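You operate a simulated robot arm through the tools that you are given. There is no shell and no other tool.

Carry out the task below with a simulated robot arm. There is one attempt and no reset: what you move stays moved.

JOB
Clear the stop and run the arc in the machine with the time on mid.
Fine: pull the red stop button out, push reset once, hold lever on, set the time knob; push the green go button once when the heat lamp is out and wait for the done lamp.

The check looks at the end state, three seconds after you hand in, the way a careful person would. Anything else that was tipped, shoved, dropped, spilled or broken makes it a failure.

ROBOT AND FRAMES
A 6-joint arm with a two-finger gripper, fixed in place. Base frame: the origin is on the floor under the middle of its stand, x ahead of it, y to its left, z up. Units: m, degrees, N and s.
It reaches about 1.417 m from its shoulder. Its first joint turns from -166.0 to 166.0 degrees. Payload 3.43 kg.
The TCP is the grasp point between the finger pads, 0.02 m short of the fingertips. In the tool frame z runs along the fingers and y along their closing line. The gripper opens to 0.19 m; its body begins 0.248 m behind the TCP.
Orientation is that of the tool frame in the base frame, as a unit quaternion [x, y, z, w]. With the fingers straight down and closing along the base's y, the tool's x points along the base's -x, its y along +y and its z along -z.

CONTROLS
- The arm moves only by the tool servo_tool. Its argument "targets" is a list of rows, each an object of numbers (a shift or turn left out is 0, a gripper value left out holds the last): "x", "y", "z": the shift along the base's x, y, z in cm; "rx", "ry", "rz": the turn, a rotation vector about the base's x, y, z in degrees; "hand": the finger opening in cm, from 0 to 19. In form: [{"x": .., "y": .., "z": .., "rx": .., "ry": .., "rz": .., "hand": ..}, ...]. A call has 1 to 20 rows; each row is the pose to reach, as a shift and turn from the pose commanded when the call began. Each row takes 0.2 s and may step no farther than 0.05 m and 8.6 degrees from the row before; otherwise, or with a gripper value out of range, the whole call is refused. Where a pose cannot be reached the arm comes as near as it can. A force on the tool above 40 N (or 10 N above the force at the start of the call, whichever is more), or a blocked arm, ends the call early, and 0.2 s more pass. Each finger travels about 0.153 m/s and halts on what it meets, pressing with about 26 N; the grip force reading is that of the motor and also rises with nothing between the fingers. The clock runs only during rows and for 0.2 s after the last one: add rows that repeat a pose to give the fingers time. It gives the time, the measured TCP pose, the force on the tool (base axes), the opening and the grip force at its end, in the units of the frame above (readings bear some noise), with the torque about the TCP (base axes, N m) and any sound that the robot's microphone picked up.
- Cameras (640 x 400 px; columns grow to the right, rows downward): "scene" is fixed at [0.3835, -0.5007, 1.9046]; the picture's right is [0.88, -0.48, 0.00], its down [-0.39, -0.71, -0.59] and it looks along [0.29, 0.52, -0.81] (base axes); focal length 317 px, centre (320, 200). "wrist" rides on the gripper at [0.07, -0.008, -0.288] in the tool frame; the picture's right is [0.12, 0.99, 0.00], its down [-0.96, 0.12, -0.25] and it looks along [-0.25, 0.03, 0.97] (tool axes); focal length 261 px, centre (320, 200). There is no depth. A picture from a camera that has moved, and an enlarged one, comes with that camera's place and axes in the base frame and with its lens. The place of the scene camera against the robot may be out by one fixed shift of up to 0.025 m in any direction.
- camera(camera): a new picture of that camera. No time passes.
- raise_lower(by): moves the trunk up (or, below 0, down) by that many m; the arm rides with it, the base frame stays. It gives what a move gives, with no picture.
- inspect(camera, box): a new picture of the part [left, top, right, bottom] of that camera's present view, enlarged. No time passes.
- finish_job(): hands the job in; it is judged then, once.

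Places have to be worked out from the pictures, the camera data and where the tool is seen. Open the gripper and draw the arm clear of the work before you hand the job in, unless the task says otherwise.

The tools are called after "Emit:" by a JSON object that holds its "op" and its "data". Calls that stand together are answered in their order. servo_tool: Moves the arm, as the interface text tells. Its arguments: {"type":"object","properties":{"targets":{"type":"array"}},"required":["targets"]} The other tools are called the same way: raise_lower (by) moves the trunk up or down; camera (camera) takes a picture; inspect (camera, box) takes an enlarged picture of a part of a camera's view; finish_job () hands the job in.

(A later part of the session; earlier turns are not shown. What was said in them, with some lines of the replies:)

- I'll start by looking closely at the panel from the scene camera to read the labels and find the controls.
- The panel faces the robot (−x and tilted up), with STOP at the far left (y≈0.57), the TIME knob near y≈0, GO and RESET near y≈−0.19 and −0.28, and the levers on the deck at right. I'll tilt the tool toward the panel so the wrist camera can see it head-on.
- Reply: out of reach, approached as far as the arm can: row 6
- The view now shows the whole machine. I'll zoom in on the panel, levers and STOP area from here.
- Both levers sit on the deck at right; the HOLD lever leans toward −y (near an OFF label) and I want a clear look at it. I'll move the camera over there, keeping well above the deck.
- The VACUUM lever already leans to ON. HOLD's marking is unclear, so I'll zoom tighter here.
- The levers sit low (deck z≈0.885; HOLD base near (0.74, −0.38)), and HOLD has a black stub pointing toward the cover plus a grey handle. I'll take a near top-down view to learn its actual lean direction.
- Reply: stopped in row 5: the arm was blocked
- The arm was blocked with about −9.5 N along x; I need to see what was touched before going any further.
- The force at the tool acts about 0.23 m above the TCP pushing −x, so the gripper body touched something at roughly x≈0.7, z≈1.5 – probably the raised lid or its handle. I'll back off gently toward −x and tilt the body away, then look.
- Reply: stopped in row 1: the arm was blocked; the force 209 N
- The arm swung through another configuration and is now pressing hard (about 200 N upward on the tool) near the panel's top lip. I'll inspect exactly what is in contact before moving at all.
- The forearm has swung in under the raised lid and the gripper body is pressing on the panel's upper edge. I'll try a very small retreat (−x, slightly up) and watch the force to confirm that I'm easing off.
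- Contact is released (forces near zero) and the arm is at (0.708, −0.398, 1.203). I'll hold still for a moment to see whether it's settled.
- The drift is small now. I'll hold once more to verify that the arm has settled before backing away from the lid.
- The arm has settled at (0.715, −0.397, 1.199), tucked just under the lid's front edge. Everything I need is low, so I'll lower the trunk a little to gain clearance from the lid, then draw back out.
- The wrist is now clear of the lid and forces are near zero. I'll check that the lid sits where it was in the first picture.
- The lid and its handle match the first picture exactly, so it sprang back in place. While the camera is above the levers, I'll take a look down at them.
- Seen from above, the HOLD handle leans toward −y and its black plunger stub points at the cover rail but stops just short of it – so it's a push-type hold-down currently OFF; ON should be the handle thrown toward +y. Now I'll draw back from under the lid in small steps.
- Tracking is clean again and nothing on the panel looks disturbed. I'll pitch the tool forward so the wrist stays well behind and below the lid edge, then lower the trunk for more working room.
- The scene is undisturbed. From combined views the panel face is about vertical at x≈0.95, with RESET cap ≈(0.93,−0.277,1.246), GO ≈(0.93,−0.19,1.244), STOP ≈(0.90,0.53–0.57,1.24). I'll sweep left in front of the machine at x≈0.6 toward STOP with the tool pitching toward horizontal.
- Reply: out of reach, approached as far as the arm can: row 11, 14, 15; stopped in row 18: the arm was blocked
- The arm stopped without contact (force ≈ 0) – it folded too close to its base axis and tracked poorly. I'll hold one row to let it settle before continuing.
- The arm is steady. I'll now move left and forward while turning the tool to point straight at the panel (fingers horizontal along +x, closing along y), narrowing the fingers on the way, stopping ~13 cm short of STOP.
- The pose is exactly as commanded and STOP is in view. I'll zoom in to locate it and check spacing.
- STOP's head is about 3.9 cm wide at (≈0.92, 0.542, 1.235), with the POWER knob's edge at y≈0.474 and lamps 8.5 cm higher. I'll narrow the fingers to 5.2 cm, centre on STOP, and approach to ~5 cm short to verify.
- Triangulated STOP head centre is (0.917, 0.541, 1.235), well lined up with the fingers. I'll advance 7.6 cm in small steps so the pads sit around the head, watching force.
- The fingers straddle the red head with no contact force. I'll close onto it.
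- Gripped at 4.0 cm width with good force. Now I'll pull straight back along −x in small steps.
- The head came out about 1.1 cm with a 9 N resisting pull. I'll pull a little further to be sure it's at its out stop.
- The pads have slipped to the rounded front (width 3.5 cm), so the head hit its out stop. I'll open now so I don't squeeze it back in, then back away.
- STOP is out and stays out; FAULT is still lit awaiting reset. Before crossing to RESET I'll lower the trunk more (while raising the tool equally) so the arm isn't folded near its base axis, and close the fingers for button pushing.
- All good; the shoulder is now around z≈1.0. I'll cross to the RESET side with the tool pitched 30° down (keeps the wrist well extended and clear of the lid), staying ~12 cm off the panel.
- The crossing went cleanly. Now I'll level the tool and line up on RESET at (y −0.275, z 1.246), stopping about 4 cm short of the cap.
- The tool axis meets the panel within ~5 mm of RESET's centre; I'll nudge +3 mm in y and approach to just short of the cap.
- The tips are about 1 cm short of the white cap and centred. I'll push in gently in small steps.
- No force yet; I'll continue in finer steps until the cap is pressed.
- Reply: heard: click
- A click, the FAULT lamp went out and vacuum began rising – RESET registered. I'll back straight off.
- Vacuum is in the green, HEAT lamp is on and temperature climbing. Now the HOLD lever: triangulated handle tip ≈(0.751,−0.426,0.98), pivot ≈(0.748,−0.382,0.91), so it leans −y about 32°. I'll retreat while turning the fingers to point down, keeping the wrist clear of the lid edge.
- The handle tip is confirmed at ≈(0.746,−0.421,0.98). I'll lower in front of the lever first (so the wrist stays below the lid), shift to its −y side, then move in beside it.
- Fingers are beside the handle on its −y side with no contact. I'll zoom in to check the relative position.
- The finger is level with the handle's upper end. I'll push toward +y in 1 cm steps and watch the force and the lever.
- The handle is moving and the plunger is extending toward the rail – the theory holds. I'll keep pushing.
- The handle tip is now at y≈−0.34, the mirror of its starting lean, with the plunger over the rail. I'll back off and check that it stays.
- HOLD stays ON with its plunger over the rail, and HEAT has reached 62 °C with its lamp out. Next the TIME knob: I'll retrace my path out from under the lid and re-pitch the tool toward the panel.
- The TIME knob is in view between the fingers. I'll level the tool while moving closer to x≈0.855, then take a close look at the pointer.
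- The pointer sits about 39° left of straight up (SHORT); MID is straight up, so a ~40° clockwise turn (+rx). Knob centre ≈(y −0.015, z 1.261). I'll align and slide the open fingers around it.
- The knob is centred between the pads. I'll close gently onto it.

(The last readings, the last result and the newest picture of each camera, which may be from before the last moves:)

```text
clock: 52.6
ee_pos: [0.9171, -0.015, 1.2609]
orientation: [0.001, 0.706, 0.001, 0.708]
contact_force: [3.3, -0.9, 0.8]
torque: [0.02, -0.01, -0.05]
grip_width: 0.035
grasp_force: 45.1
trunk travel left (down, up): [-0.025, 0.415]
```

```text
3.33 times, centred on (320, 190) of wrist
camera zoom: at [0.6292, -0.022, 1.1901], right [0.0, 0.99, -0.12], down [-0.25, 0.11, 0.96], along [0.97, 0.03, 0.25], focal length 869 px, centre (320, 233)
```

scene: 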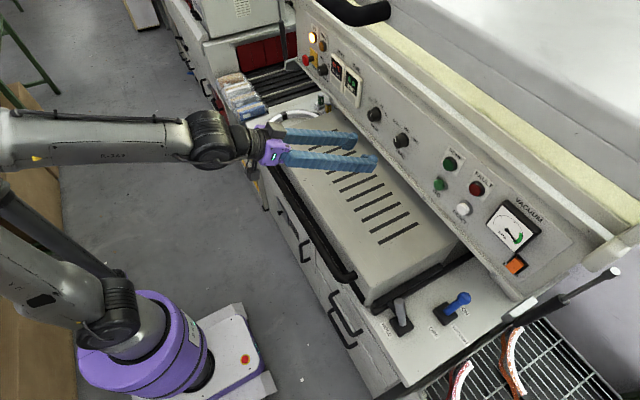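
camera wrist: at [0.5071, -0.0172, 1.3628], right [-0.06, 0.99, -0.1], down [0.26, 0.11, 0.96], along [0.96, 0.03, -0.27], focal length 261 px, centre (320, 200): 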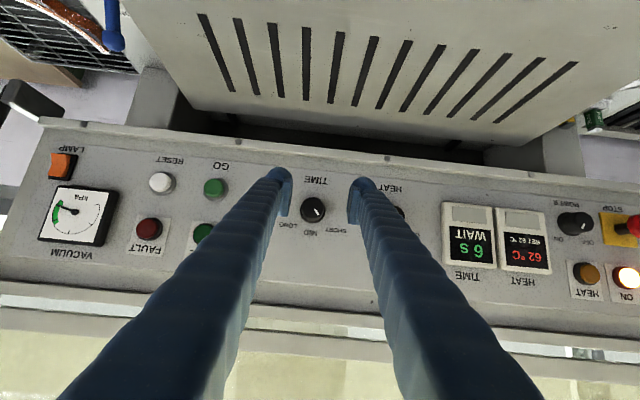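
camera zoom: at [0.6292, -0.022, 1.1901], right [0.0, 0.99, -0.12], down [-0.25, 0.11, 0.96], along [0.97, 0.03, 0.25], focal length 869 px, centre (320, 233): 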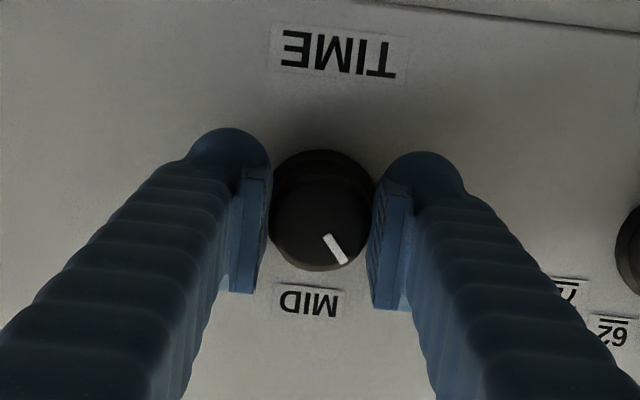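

Balanced grip at 3.5 cm. Now I'll turn clockwise about the knob axis in small steps, first 20°, to confirm it follows.

Emit:
{"op": "servo_tool", "data": {"targets": [{"rx": 5}, {"rx": 10}, {"rx": 15}, {"rx": 20}]}}

Emit:
{"op": "inspect", "data": {"camera": "wrist", "box": [240, 130, 400, 250]}}

Emit:
{"op": "inspect", "data": {"camera": "scene", "box": [310, 60, 440, 170]}}

```text
clock: 53.6
ee_pos: [0.9174, -0.0137, 1.2611]
orientation: [0.124, 0.695, 0.123, 0.697]
contact_force: [10.6, 0.8, 5.3]
torque: [0.01, -0.02, 0.0]
grip_width: 0.035
grasp_force: 45.1
trunk travel left (down, up): [-0.025, 0.415]
```

```text
3.33 times, centred on (320, 190) of wrist
camera zoom: at [0.6292, 0.003, 1.1915], right [0.0, 0.97, 0.23], down [-0.25, -0.22, 0.94], along [0.97, -0.06, 0.24], focal length 869 px, centre (320, 233)
```

zoom: 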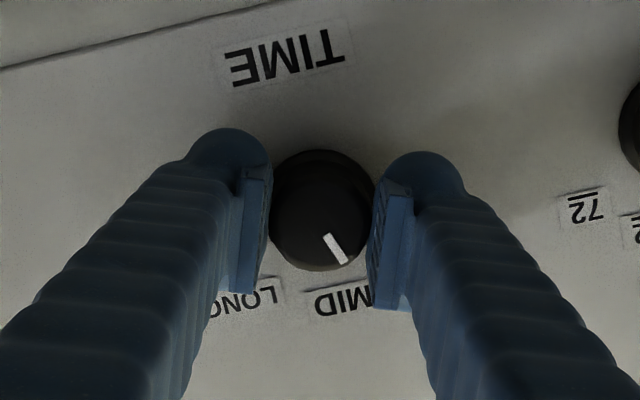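

```text
3.64 times, centred on (375, 115) of scene
camera zoom: at [0.3835, -0.5007, 1.9046], right [0.88, -0.48, 0.0], down [-0.39, -0.71, -0.59], along [0.29, 0.52, -0.81], focal length 1153 px, centre (120, 509)
```

zoom: 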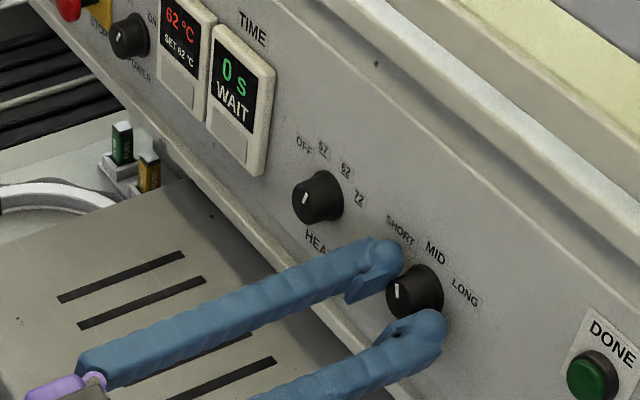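

The knob is following (pointer turned 20°; the display blanks between positions). I'll turn the remaining 20° to MID.

Emit:
{"op": "servo_tool", "data": {"targets": [{"rx": 5}, {"rx": 10}, {"rx": 15}, {"rx": 20}]}}

Emit:
{"op": "inspect", "data": {"camera": "wrist", "box": [240, 130, 400, 250]}}

Emit:
{"op": "inspect", "data": {"camera": "scene", "box": [310, 60, 440, 170]}}

```text
clock: 54.6
ee_pos: [0.9174, -0.0144, 1.2622]
orientation: [0.243, 0.663, 0.242, 0.665]
contact_force: [12.9, 1.1, 8.7]
torque: [0.0, -0.14, -0.05]
grip_width: 0.0346
grasp_force: 45.5
trunk travel left (down, up): [-0.025, 0.415]
```

```text
3.33 times, centred on (320, 190) of wrist
camera zoom: at [0.6291, 0.026, 1.2015], right [0.0, 0.84, 0.55], down [-0.25, -0.53, 0.81], along [0.97, -0.14, 0.21], focal length 869 px, centre (320, 233)
```

zoom: 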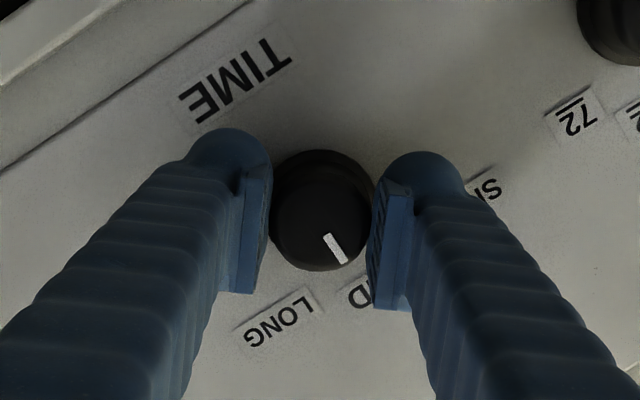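

```text
3.64 times, centred on (375, 115) of scene
camera zoom: at [0.3835, -0.5007, 1.9046], right [0.88, -0.48, 0.0], down [-0.39, -0.71, -0.59], along [0.29, 0.52, -0.81], focal length 1153 px, centre (120, 509)
```

zoom: 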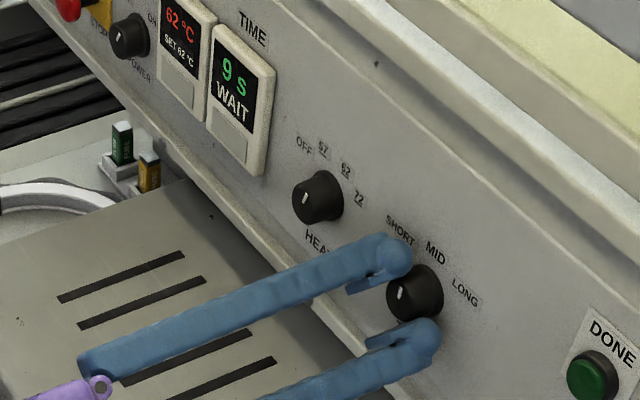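

The display now reads 9 s and the pointer is straight up at MID. I'll release, back away, and un-twist the tool.

Emit:
{"op": "servo_tool", "data": {"targets": [{"hand": 6.5}, {"hand": 6.5}, {"x": -2}, {"x": -4}, {"x": -6, "rx": -5}, {"x": -6.5, "rx": -12.5}, {"x": -6.5, "rx": -20}, {"x": -6.5, "rx": -27.5}, {"x": -6.5, "rx": -35}, {"x": -6.5, "rx": -40}]}}

Emit:
{"op": "inspect", "data": {"camera": "wrist", "box": [240, 130, 400, 250]}}

Emit:
{"op": "inspect", "data": {"camera": "scene", "box": [290, 20, 440, 160]}}

Emit:
{"op": "inspect", "data": {"camera": "scene", "box": [380, 130, 550, 290]}}

```text
clock: 56.8
ee_pos: [0.8509, -0.0153, 1.2618]
orientation: [0.001, 0.707, -0.001, 0.708]
contact_force: [-0.3, 0.4, -0.5]
torque: [0.02, -0.01, -0.01]
grip_width: 0.0649
grasp_force: 0.0
trunk travel left (down, up): [-0.025, 0.415]
```

```text
3.33 times, centred on (320, 190) of wrist
camera zoom: at [0.564, -0.0224, 1.1901], right [0.0, 0.99, -0.12], down [-0.25, 0.12, 0.96], along [0.97, 0.03, 0.25], focal length 869 px, centre (320, 233)
```

zoom: 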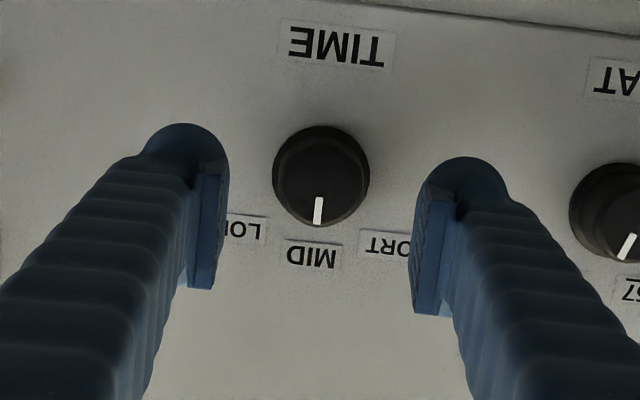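

```text
2.86 times, centred on (365, 90) of scene
camera zoom: at [0.3835, -0.5007, 1.9046], right [0.88, -0.48, 0.0], down [-0.39, -0.71, -0.59], along [0.29, 0.52, -0.81], focal length 906 px, centre (191, 514)
```

zoom: 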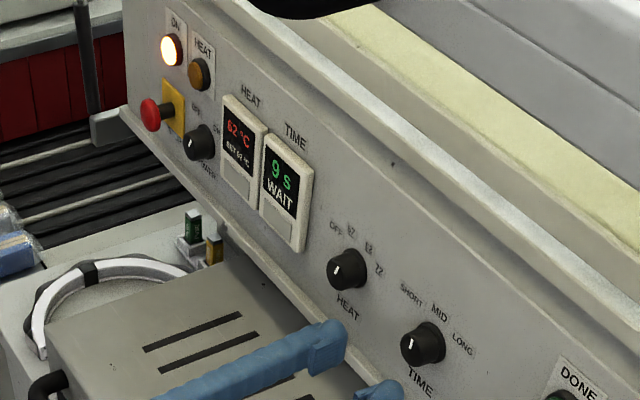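

```text
2.50 times, centred on (465, 210) of scene
camera zoom: at [0.3835, -0.5007, 1.9046], right [0.88, -0.48, 0.0], down [-0.39, -0.71, -0.59], along [0.29, 0.52, -0.81], focal length 793 px, centre (-42, 175)
```

zoom: 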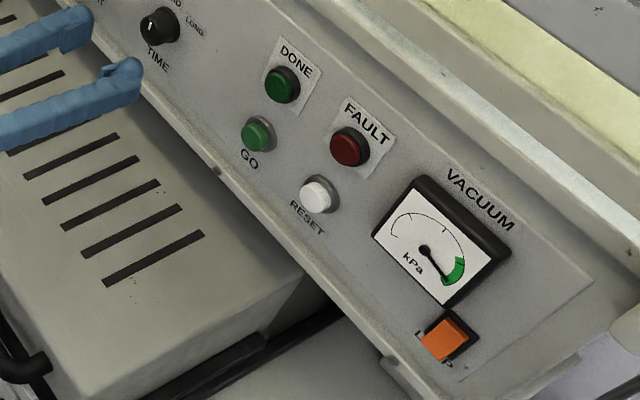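

TIME is on MID, HEAT lamp out at 62 °C, no fault, vacuum in the green, HOLD on. I'll close the fingers and slide over to GO at (y≈−0.187, z≈1.242), staying ~6 cm off the panel.

Emit:
{"op": "servo_tool", "data": {"targets": [{"y": -3, "z": -0.5, "hand": 3}, {"y": -7, "z": -1, "hand": 0}, {"y": -11, "z": -1.5, "hand": 0}, {"y": -15, "z": -2, "hand": 0}, {"x": 1, "y": -17.2, "z": -2, "hand": 0}, {"x": 1.5, "y": -17.2, "z": -2, "hand": 0}]}}

Emit:
{"op": "inspect", "data": {"camera": "wrist", "box": [240, 130, 400, 250]}}

Emit:
{"op": "inspect", "data": {"camera": "scene", "box": [380, 130, 500, 230]}}

```text
clock: 58.2
ee_pos: [0.8669, -0.187, 1.2415]
orientation: [0.0, 0.706, 0.002, 0.708]
contact_force: [0.1, -0.1, 0.3]
torque: [-0.01, -0.02, 0.06]
grip_width: 0.0001
grasp_force: 26.2
trunk travel left (down, up): [-0.025, 0.415]
```

```text
3.33 times, centred on (320, 190) of wrist
camera zoom: at [0.5794, -0.1946, 1.1704], right [0.0, 0.99, -0.12], down [-0.25, 0.11, 0.96], along [0.97, 0.03, 0.25], focal length 869 px, centre (320, 233)
```

zoom: 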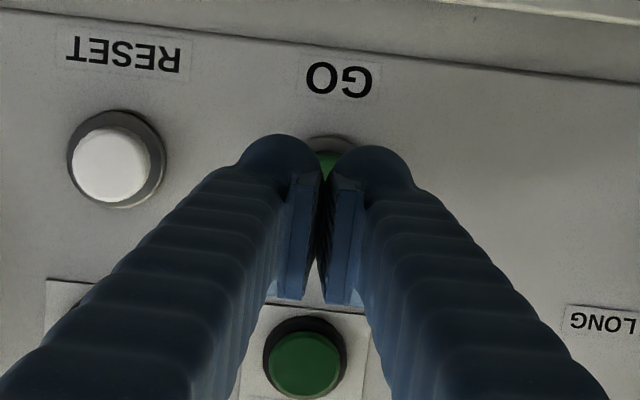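

```text
4.00 times, centred on (440, 180) of scene
camera zoom: at [0.3835, -0.5007, 1.9046], right [0.88, -0.48, 0.0], down [-0.39, -0.71, -0.59], along [0.29, 0.52, -0.81], focal length 1269 px, centre (-160, 280)
```

zoom: 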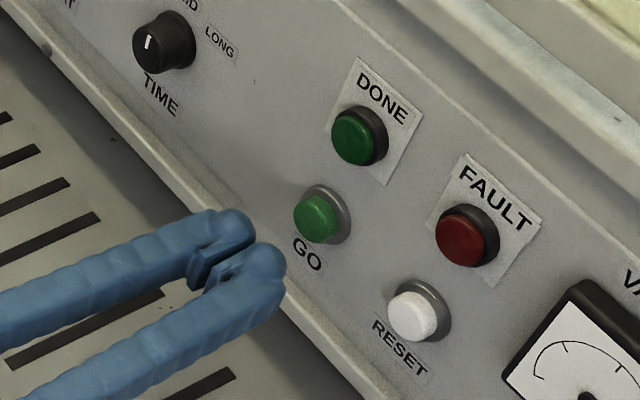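

Alignment looks the same as it did for RESET. I'll nudge +3 mm in y and approach to just short of the green cap, then check the HEAT lamp.

Emit:
{"op": "servo_tool", "data": {"targets": [{"x": 1.5, "y": 0.3, "z": 0.2}, {"x": 2.8, "y": 0.3, "z": 0.2}, {"x": 3.6, "y": 0.3, "z": 0.2}]}}

Emit:
{"op": "inspect", "data": {"camera": "scene", "box": [380, 130, 500, 230]}}

Emit:
{"op": "inspect", "data": {"camera": "scene", "box": [280, 0, 440, 100]}}

```text
clock: 59.0
ee_pos: [0.9033, -0.184, 1.2454]
orientation: [0.001, 0.706, 0.001, 0.708]
contact_force: [0.8, 0.6, -0.4]
torque: [0.03, 0.01, 0.01]
grip_width: 0.0001
grasp_force: 26.0
trunk travel left (down, up): [-0.025, 0.415]
```

```text
4.00 times, centred on (440, 180) of scene
camera zoom: at [0.3835, -0.5007, 1.9046], right [0.88, -0.48, 0.0], down [-0.39, -0.71, -0.59], along [0.29, 0.52, -0.81], focal length 1269 px, centre (-160, 280)
```

zoom: 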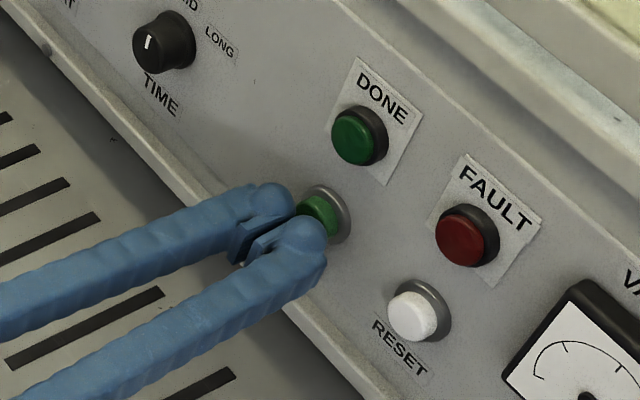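

```text
4.00 times, centred on (360, 50) of scene
camera zoom: at [0.3835, -0.5007, 1.9046], right [0.88, -0.48, 0.0], down [-0.39, -0.71, -0.59], along [0.29, 0.52, -0.81], focal length 1269 px, centre (160, 800)
```

zoom: 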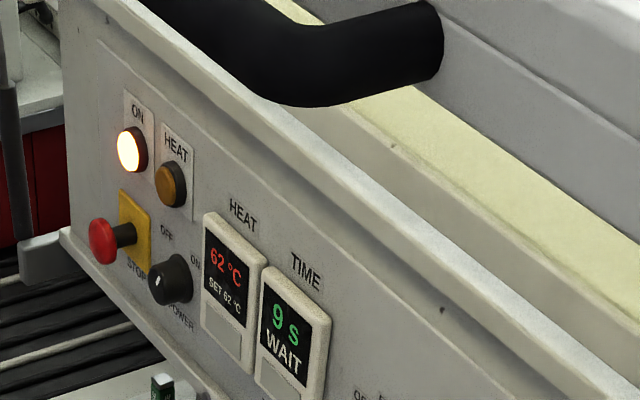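

HEAT lamp is out at 62 °C and the tips are just short of GO. I'll push it once, in fine steps up to the depth at which RESET clicked.

Emit:
{"op": "servo_tool", "data": {"targets": [{"x": 0.5}, {"x": 0.9}, {"x": 1.2}, {"x": 1.4}]}}

Emit:
{"op": "inspect", "data": {"camera": "scene", "box": [300, 30, 500, 230]}}

```text
clock: 60.0
ee_pos: [0.9168, -0.1846, 1.2446]
orientation: [0.001, 0.706, 0.0, 0.708]
contact_force: [-2.9, -1.0, -1.2]
torque: [0.03, 0.06, -0.01]
grip_width: 0.006
grasp_force: 33.8
trunk travel left (down, up): [-0.025, 0.415]
heard: click
```

```text
2.00 times, centred on (400, 130) of scene
camera zoom: at [0.3835, -0.5007, 1.9046], right [0.88, -0.48, 0.0], down [-0.39, -0.71, -0.59], along [0.29, 0.52, -0.81], focal length 634 px, centre (160, 340)
```

zoom: 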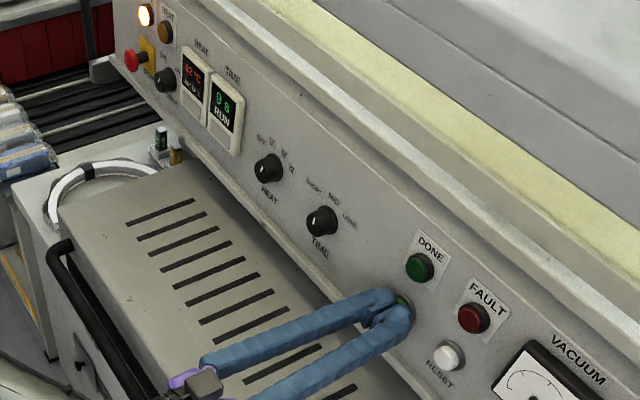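

A click and the display reads RUN 9 s. I'll back straight off and let the cycle run.

Emit:
{"op": "servo_tool", "data": {"targets": [{"x": -1}, {"x": -3}, {"x": -6}, {"x": -9}, {"x": -9}, {"x": -9}, {"x": -9}, {"x": -9}, {"x": -9}, {"x": -9}]}}

Emit:
{"op": "inspect", "data": {"camera": "scene", "box": [300, 30, 500, 230]}}

```text
clock: 62.2
ee_pos: [0.8274, -0.1826, 1.2431]
orientation: [0.001, 0.706, 0.0, 0.708]
contact_force: [0.6, -0.5, -0.1]
torque: [0.0, 0.01, 0.01]
grip_width: 0.0
grasp_force: 34.4
trunk travel left (down, up): [-0.025, 0.415]
```

```text
2.00 times, centred on (400, 130) of scene
camera zoom: at [0.3835, -0.5007, 1.9046], right [0.88, -0.48, 0.0], down [-0.39, -0.71, -0.59], along [0.29, 0.52, -0.81], focal length 634 px, centre (160, 340)
```

zoom: 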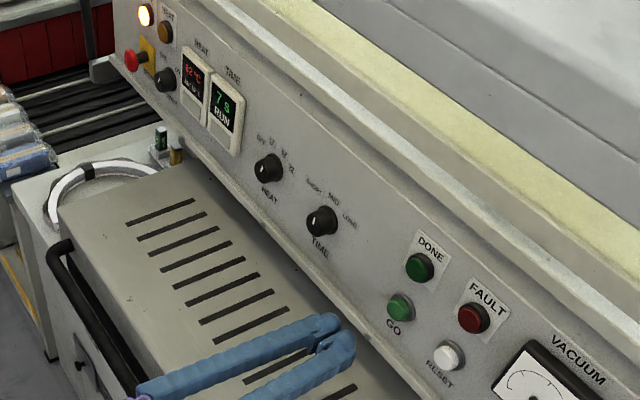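

The cycle is counting down (7 s). Meanwhile I'll draw the arm back clear of the machine and open the gripper.

Emit:
{"op": "servo_tool", "data": {"targets": [{"x": -2, "y": -1.5, "z": 0.5, "ry": 7.5}, {"x": -4.5, "y": -3, "z": 1, "ry": 15}, {"x": -7, "y": -5, "z": 1.5, "ry": 22.5}, {"x": -9.5, "y": -7, "z": 2, "ry": 30}, {"x": -12, "y": -9, "z": 2, "ry": 30}, {"x": -14.5, "y": -11, "z": 2, "ry": 30, "hand": 4}, {"x": -17, "y": -13, "z": 2, "ry": 30, "hand": 8}, {"x": -19, "y": -15, "z": 2, "ry": 30, "hand": 10}, {"x": -20, "y": -16, "z": 2, "ry": 30, "hand": 10}, {"x": -20, "y": -16, "z": 2, "ry": 30}, {"x": -20, "y": -16, "z": 2, "ry": 30}, {"x": -20, "y": -16, "z": 2, "ry": 30}]}}

Emit:
{"op": "inspect", "data": {"camera": "scene", "box": [300, 30, 500, 230]}}

Emit:
{"op": "camera", "data": {"camera": "scene"}}

```text
clock: 64.8
ee_pos: [0.6258, -0.3433, 1.2652]
orientation: [0.001, 0.865, 0.0, 0.502]
contact_force: [-0.1, 0.3, 1.2]
torque: [0.02, 0.01, 0.0]
grip_width: 0.0999
grasp_force: 0.0
trunk travel left (down, up): [-0.025, 0.415]
```

```text
2.00 times, centred on (400, 130) of scene
camera zoom: at [0.3835, -0.5007, 1.9046], right [0.88, -0.48, 0.0], down [-0.39, -0.71, -0.59], along [0.29, 0.52, -0.81], focal length 634 px, centre (160, 340)
```

zoom: 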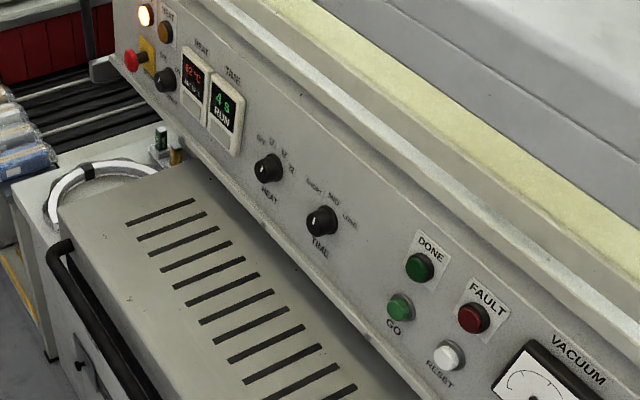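

```text
taken
```

scene: 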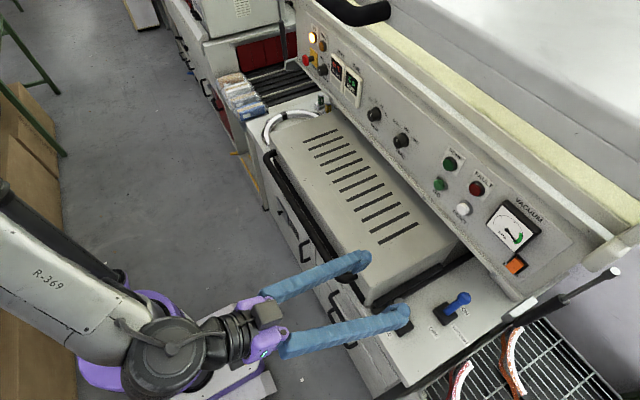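

4 s remain. I'll draw back a little further and wait out the rest.

Emit:
{"op": "servo_tool", "data": {"targets": [{"x": -2}, {"x": -4}, {"x": -6}, {"x": -8}, {"x": -8}, {"x": -8}, {"x": -8}, {"x": -8}, {"x": -8}, {"x": -8}, {"x": -8}, {"x": -8}, {"x": -8}, {"x": -8}, {"x": -8}, {"x": -8}, {"x": -8}, {"x": -8}, {"x": -8}, {"x": -8}]}}

Emit:
{"op": "inspect", "data": {"camera": "scene", "box": [300, 30, 500, 230]}}

```text
clock: 69.0
ee_pos: [0.5461, -0.3449, 1.2597]
orientation: [0.003, 0.866, 0.003, 0.5]
contact_force: [-1.0, -0.1, -0.4]
torque: [0.01, 0.01, 0.03]
grip_width: 0.1002
grasp_force: 0.0
trunk travel left (down, up): [-0.025, 0.415]
```

```text
2.00 times, centred on (400, 130) of scene
camera zoom: at [0.3835, -0.5007, 1.9046], right [0.88, -0.48, 0.0], down [-0.39, -0.71, -0.59], along [0.29, 0.52, -0.81], focal length 634 px, centre (160, 340)
```

zoom: 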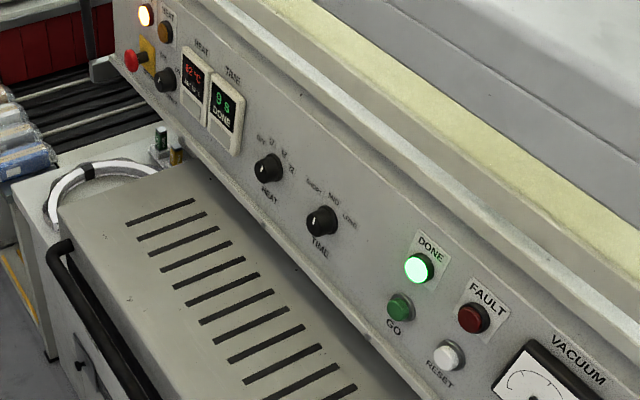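

DONE is lit and the display reads DONE. I'll do a final check of the levers, the panel and the surroundings before handing in.

Emit:
{"op": "camera", "data": {"camera": "scene"}}

Emit:
{"op": "inspect", "data": {"camera": "scene", "box": [360, 220, 640, 400]}}

Emit:
{"op": "camera", "data": {"camera": "wrist"}}

Emit:
{"op": "inspect", "data": {"camera": "scene", "box": [280, 0, 440, 100]}}

```text
taken
```

scene: 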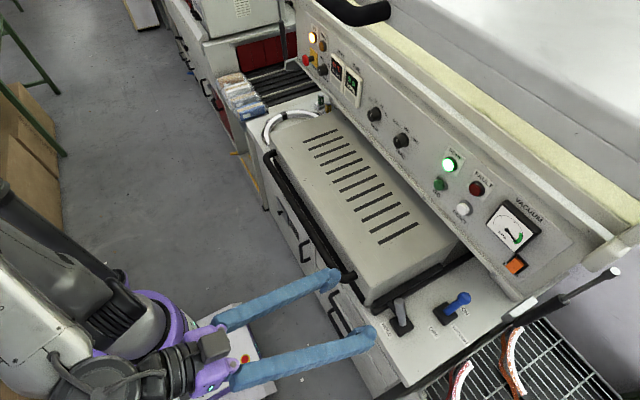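

```text
2.22 times, centred on (500, 310) of scene
camera zoom: at [0.3835, -0.5007, 1.9046], right [0.88, -0.48, 0.0], down [-0.39, -0.71, -0.59], along [0.29, 0.52, -0.81], focal length 705 px, centre (-80, -44)
```

zoom: 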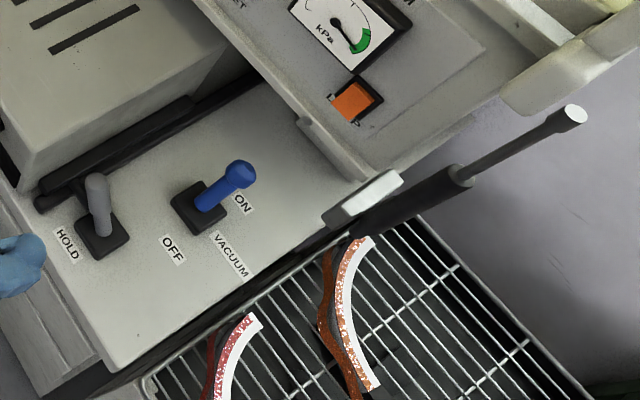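

```text
taken
camera wrist: at [0.2615, -0.3536, 1.3432], right [-0.06, 0.99, -0.1], down [0.27, 0.11, 0.96], along [0.96, 0.03, -0.27], focal length 261 px, centre (320, 200)
```

wrist: 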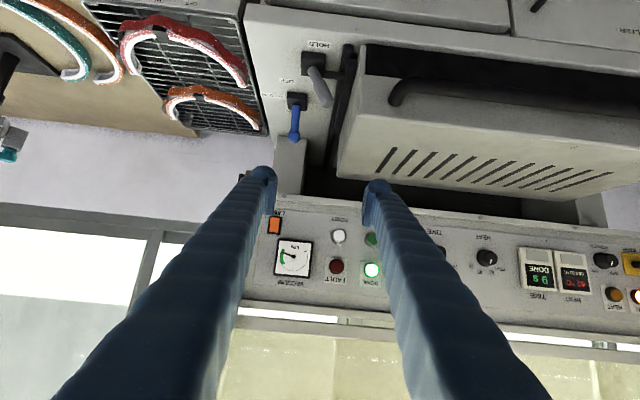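

```text
4.00 times, centred on (360, 50) of scene
camera zoom: at [0.3835, -0.5007, 1.9046], right [0.88, -0.48, 0.0], down [-0.39, -0.71, -0.59], along [0.29, 0.52, -0.81], focal length 1269 px, centre (160, 800)
```

zoom: 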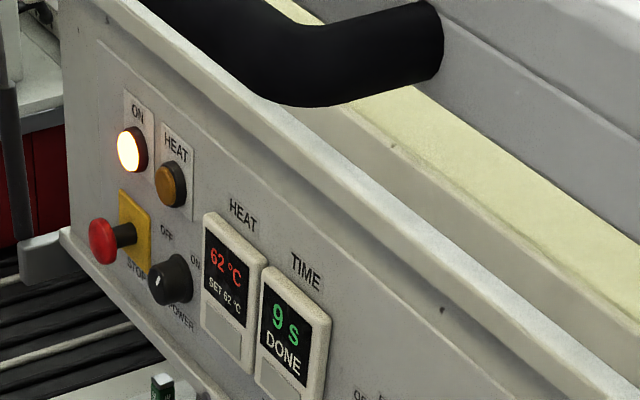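

Everything looks right, but the area near the cover's front handle looks slightly different from the start, so I'll look closer at it.

Emit:
{"op": "inspect", "data": {"camera": "scene", "box": [240, 110, 480, 310]}}

Emit:
{"op": "inspect", "data": {"camera": "wrist", "box": [300, 20, 500, 150]}}

```text
2.00 times, centred on (360, 210) of scene
camera zoom: at [0.3835, -0.5007, 1.9046], right [0.88, -0.48, 0.0], down [-0.39, -0.71, -0.59], along [0.29, 0.52, -0.81], focal length 634 px, centre (240, 180)
```

zoom: 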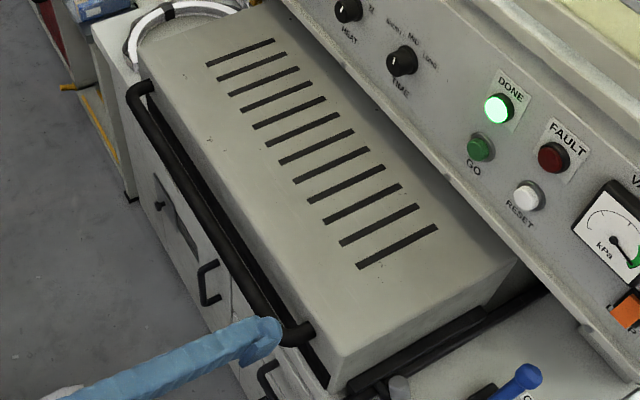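

```text
3.08 times, centred on (400, 85) of wrist
camera zoom: at [0.2615, -0.3536, 1.3432], right [-0.06, 0.99, -0.1], down [0.27, 0.11, 0.96], along [0.96, 0.03, -0.27], focal length 802 px, centre (74, 554)
```

zoom: 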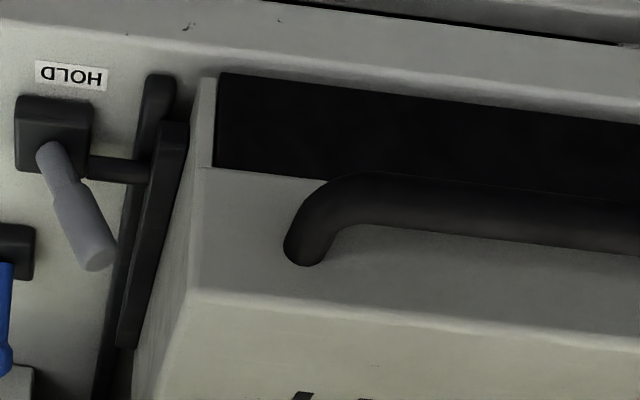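

The black panel under the cover handle appeared when HOLD was engaged, so it's part of the machine's hold mechanism. The cover itself hasn't moved. STOP is out, FAULT is out, HOLD is on, TIME is on MID and DONE is lit; the gripper is open and the arm is clear, so I'm handing in.

Emit:
{"op": "finish_job", "data": {}}

```text
The job is handed in.
```

The cycle ran to completion: the DONE lamp is lit and the time display reads "9 s DONE". I've handed the job in, but during setup the arm hit the machine hard once (details below).

| Step | End state |
|---|---|
| Red stop button | Pulled out, and it stays out |
| Reset | Pushed once (one click heard); fault lamp off, vacuum in the green |
| HOLD lever | Thrown towards the cover, which I took as on |
| Time knob | On MID; display went from 6 s to 9 s |
| Green go button | Pushed once (one click heard) at 62 °C with the heat lamp out |
| Arm | Gripper open, drawn back clear of the machine |

- **Arm contact:** Early on, while I was getting a view of the levers, the arm swung under the raised lid. It pressed on the machine at about 200 N, most likely on the panel's top edge. The lid seemed to shift for a moment, then returned to its starting position. I saw no damage on the panel, lid or cover in later pictures.
- **HOLD direction:** The HOLD lever has no on/off markings. I took "on" as towards the cover because that slides its plunger over the cover rail, and the machine then ran normally.
- **Black panel under the cover handle:** This wasn't there at the start and seems to have appeared when I threw the HOLD lever. I took it to be part of the hold mechanism.
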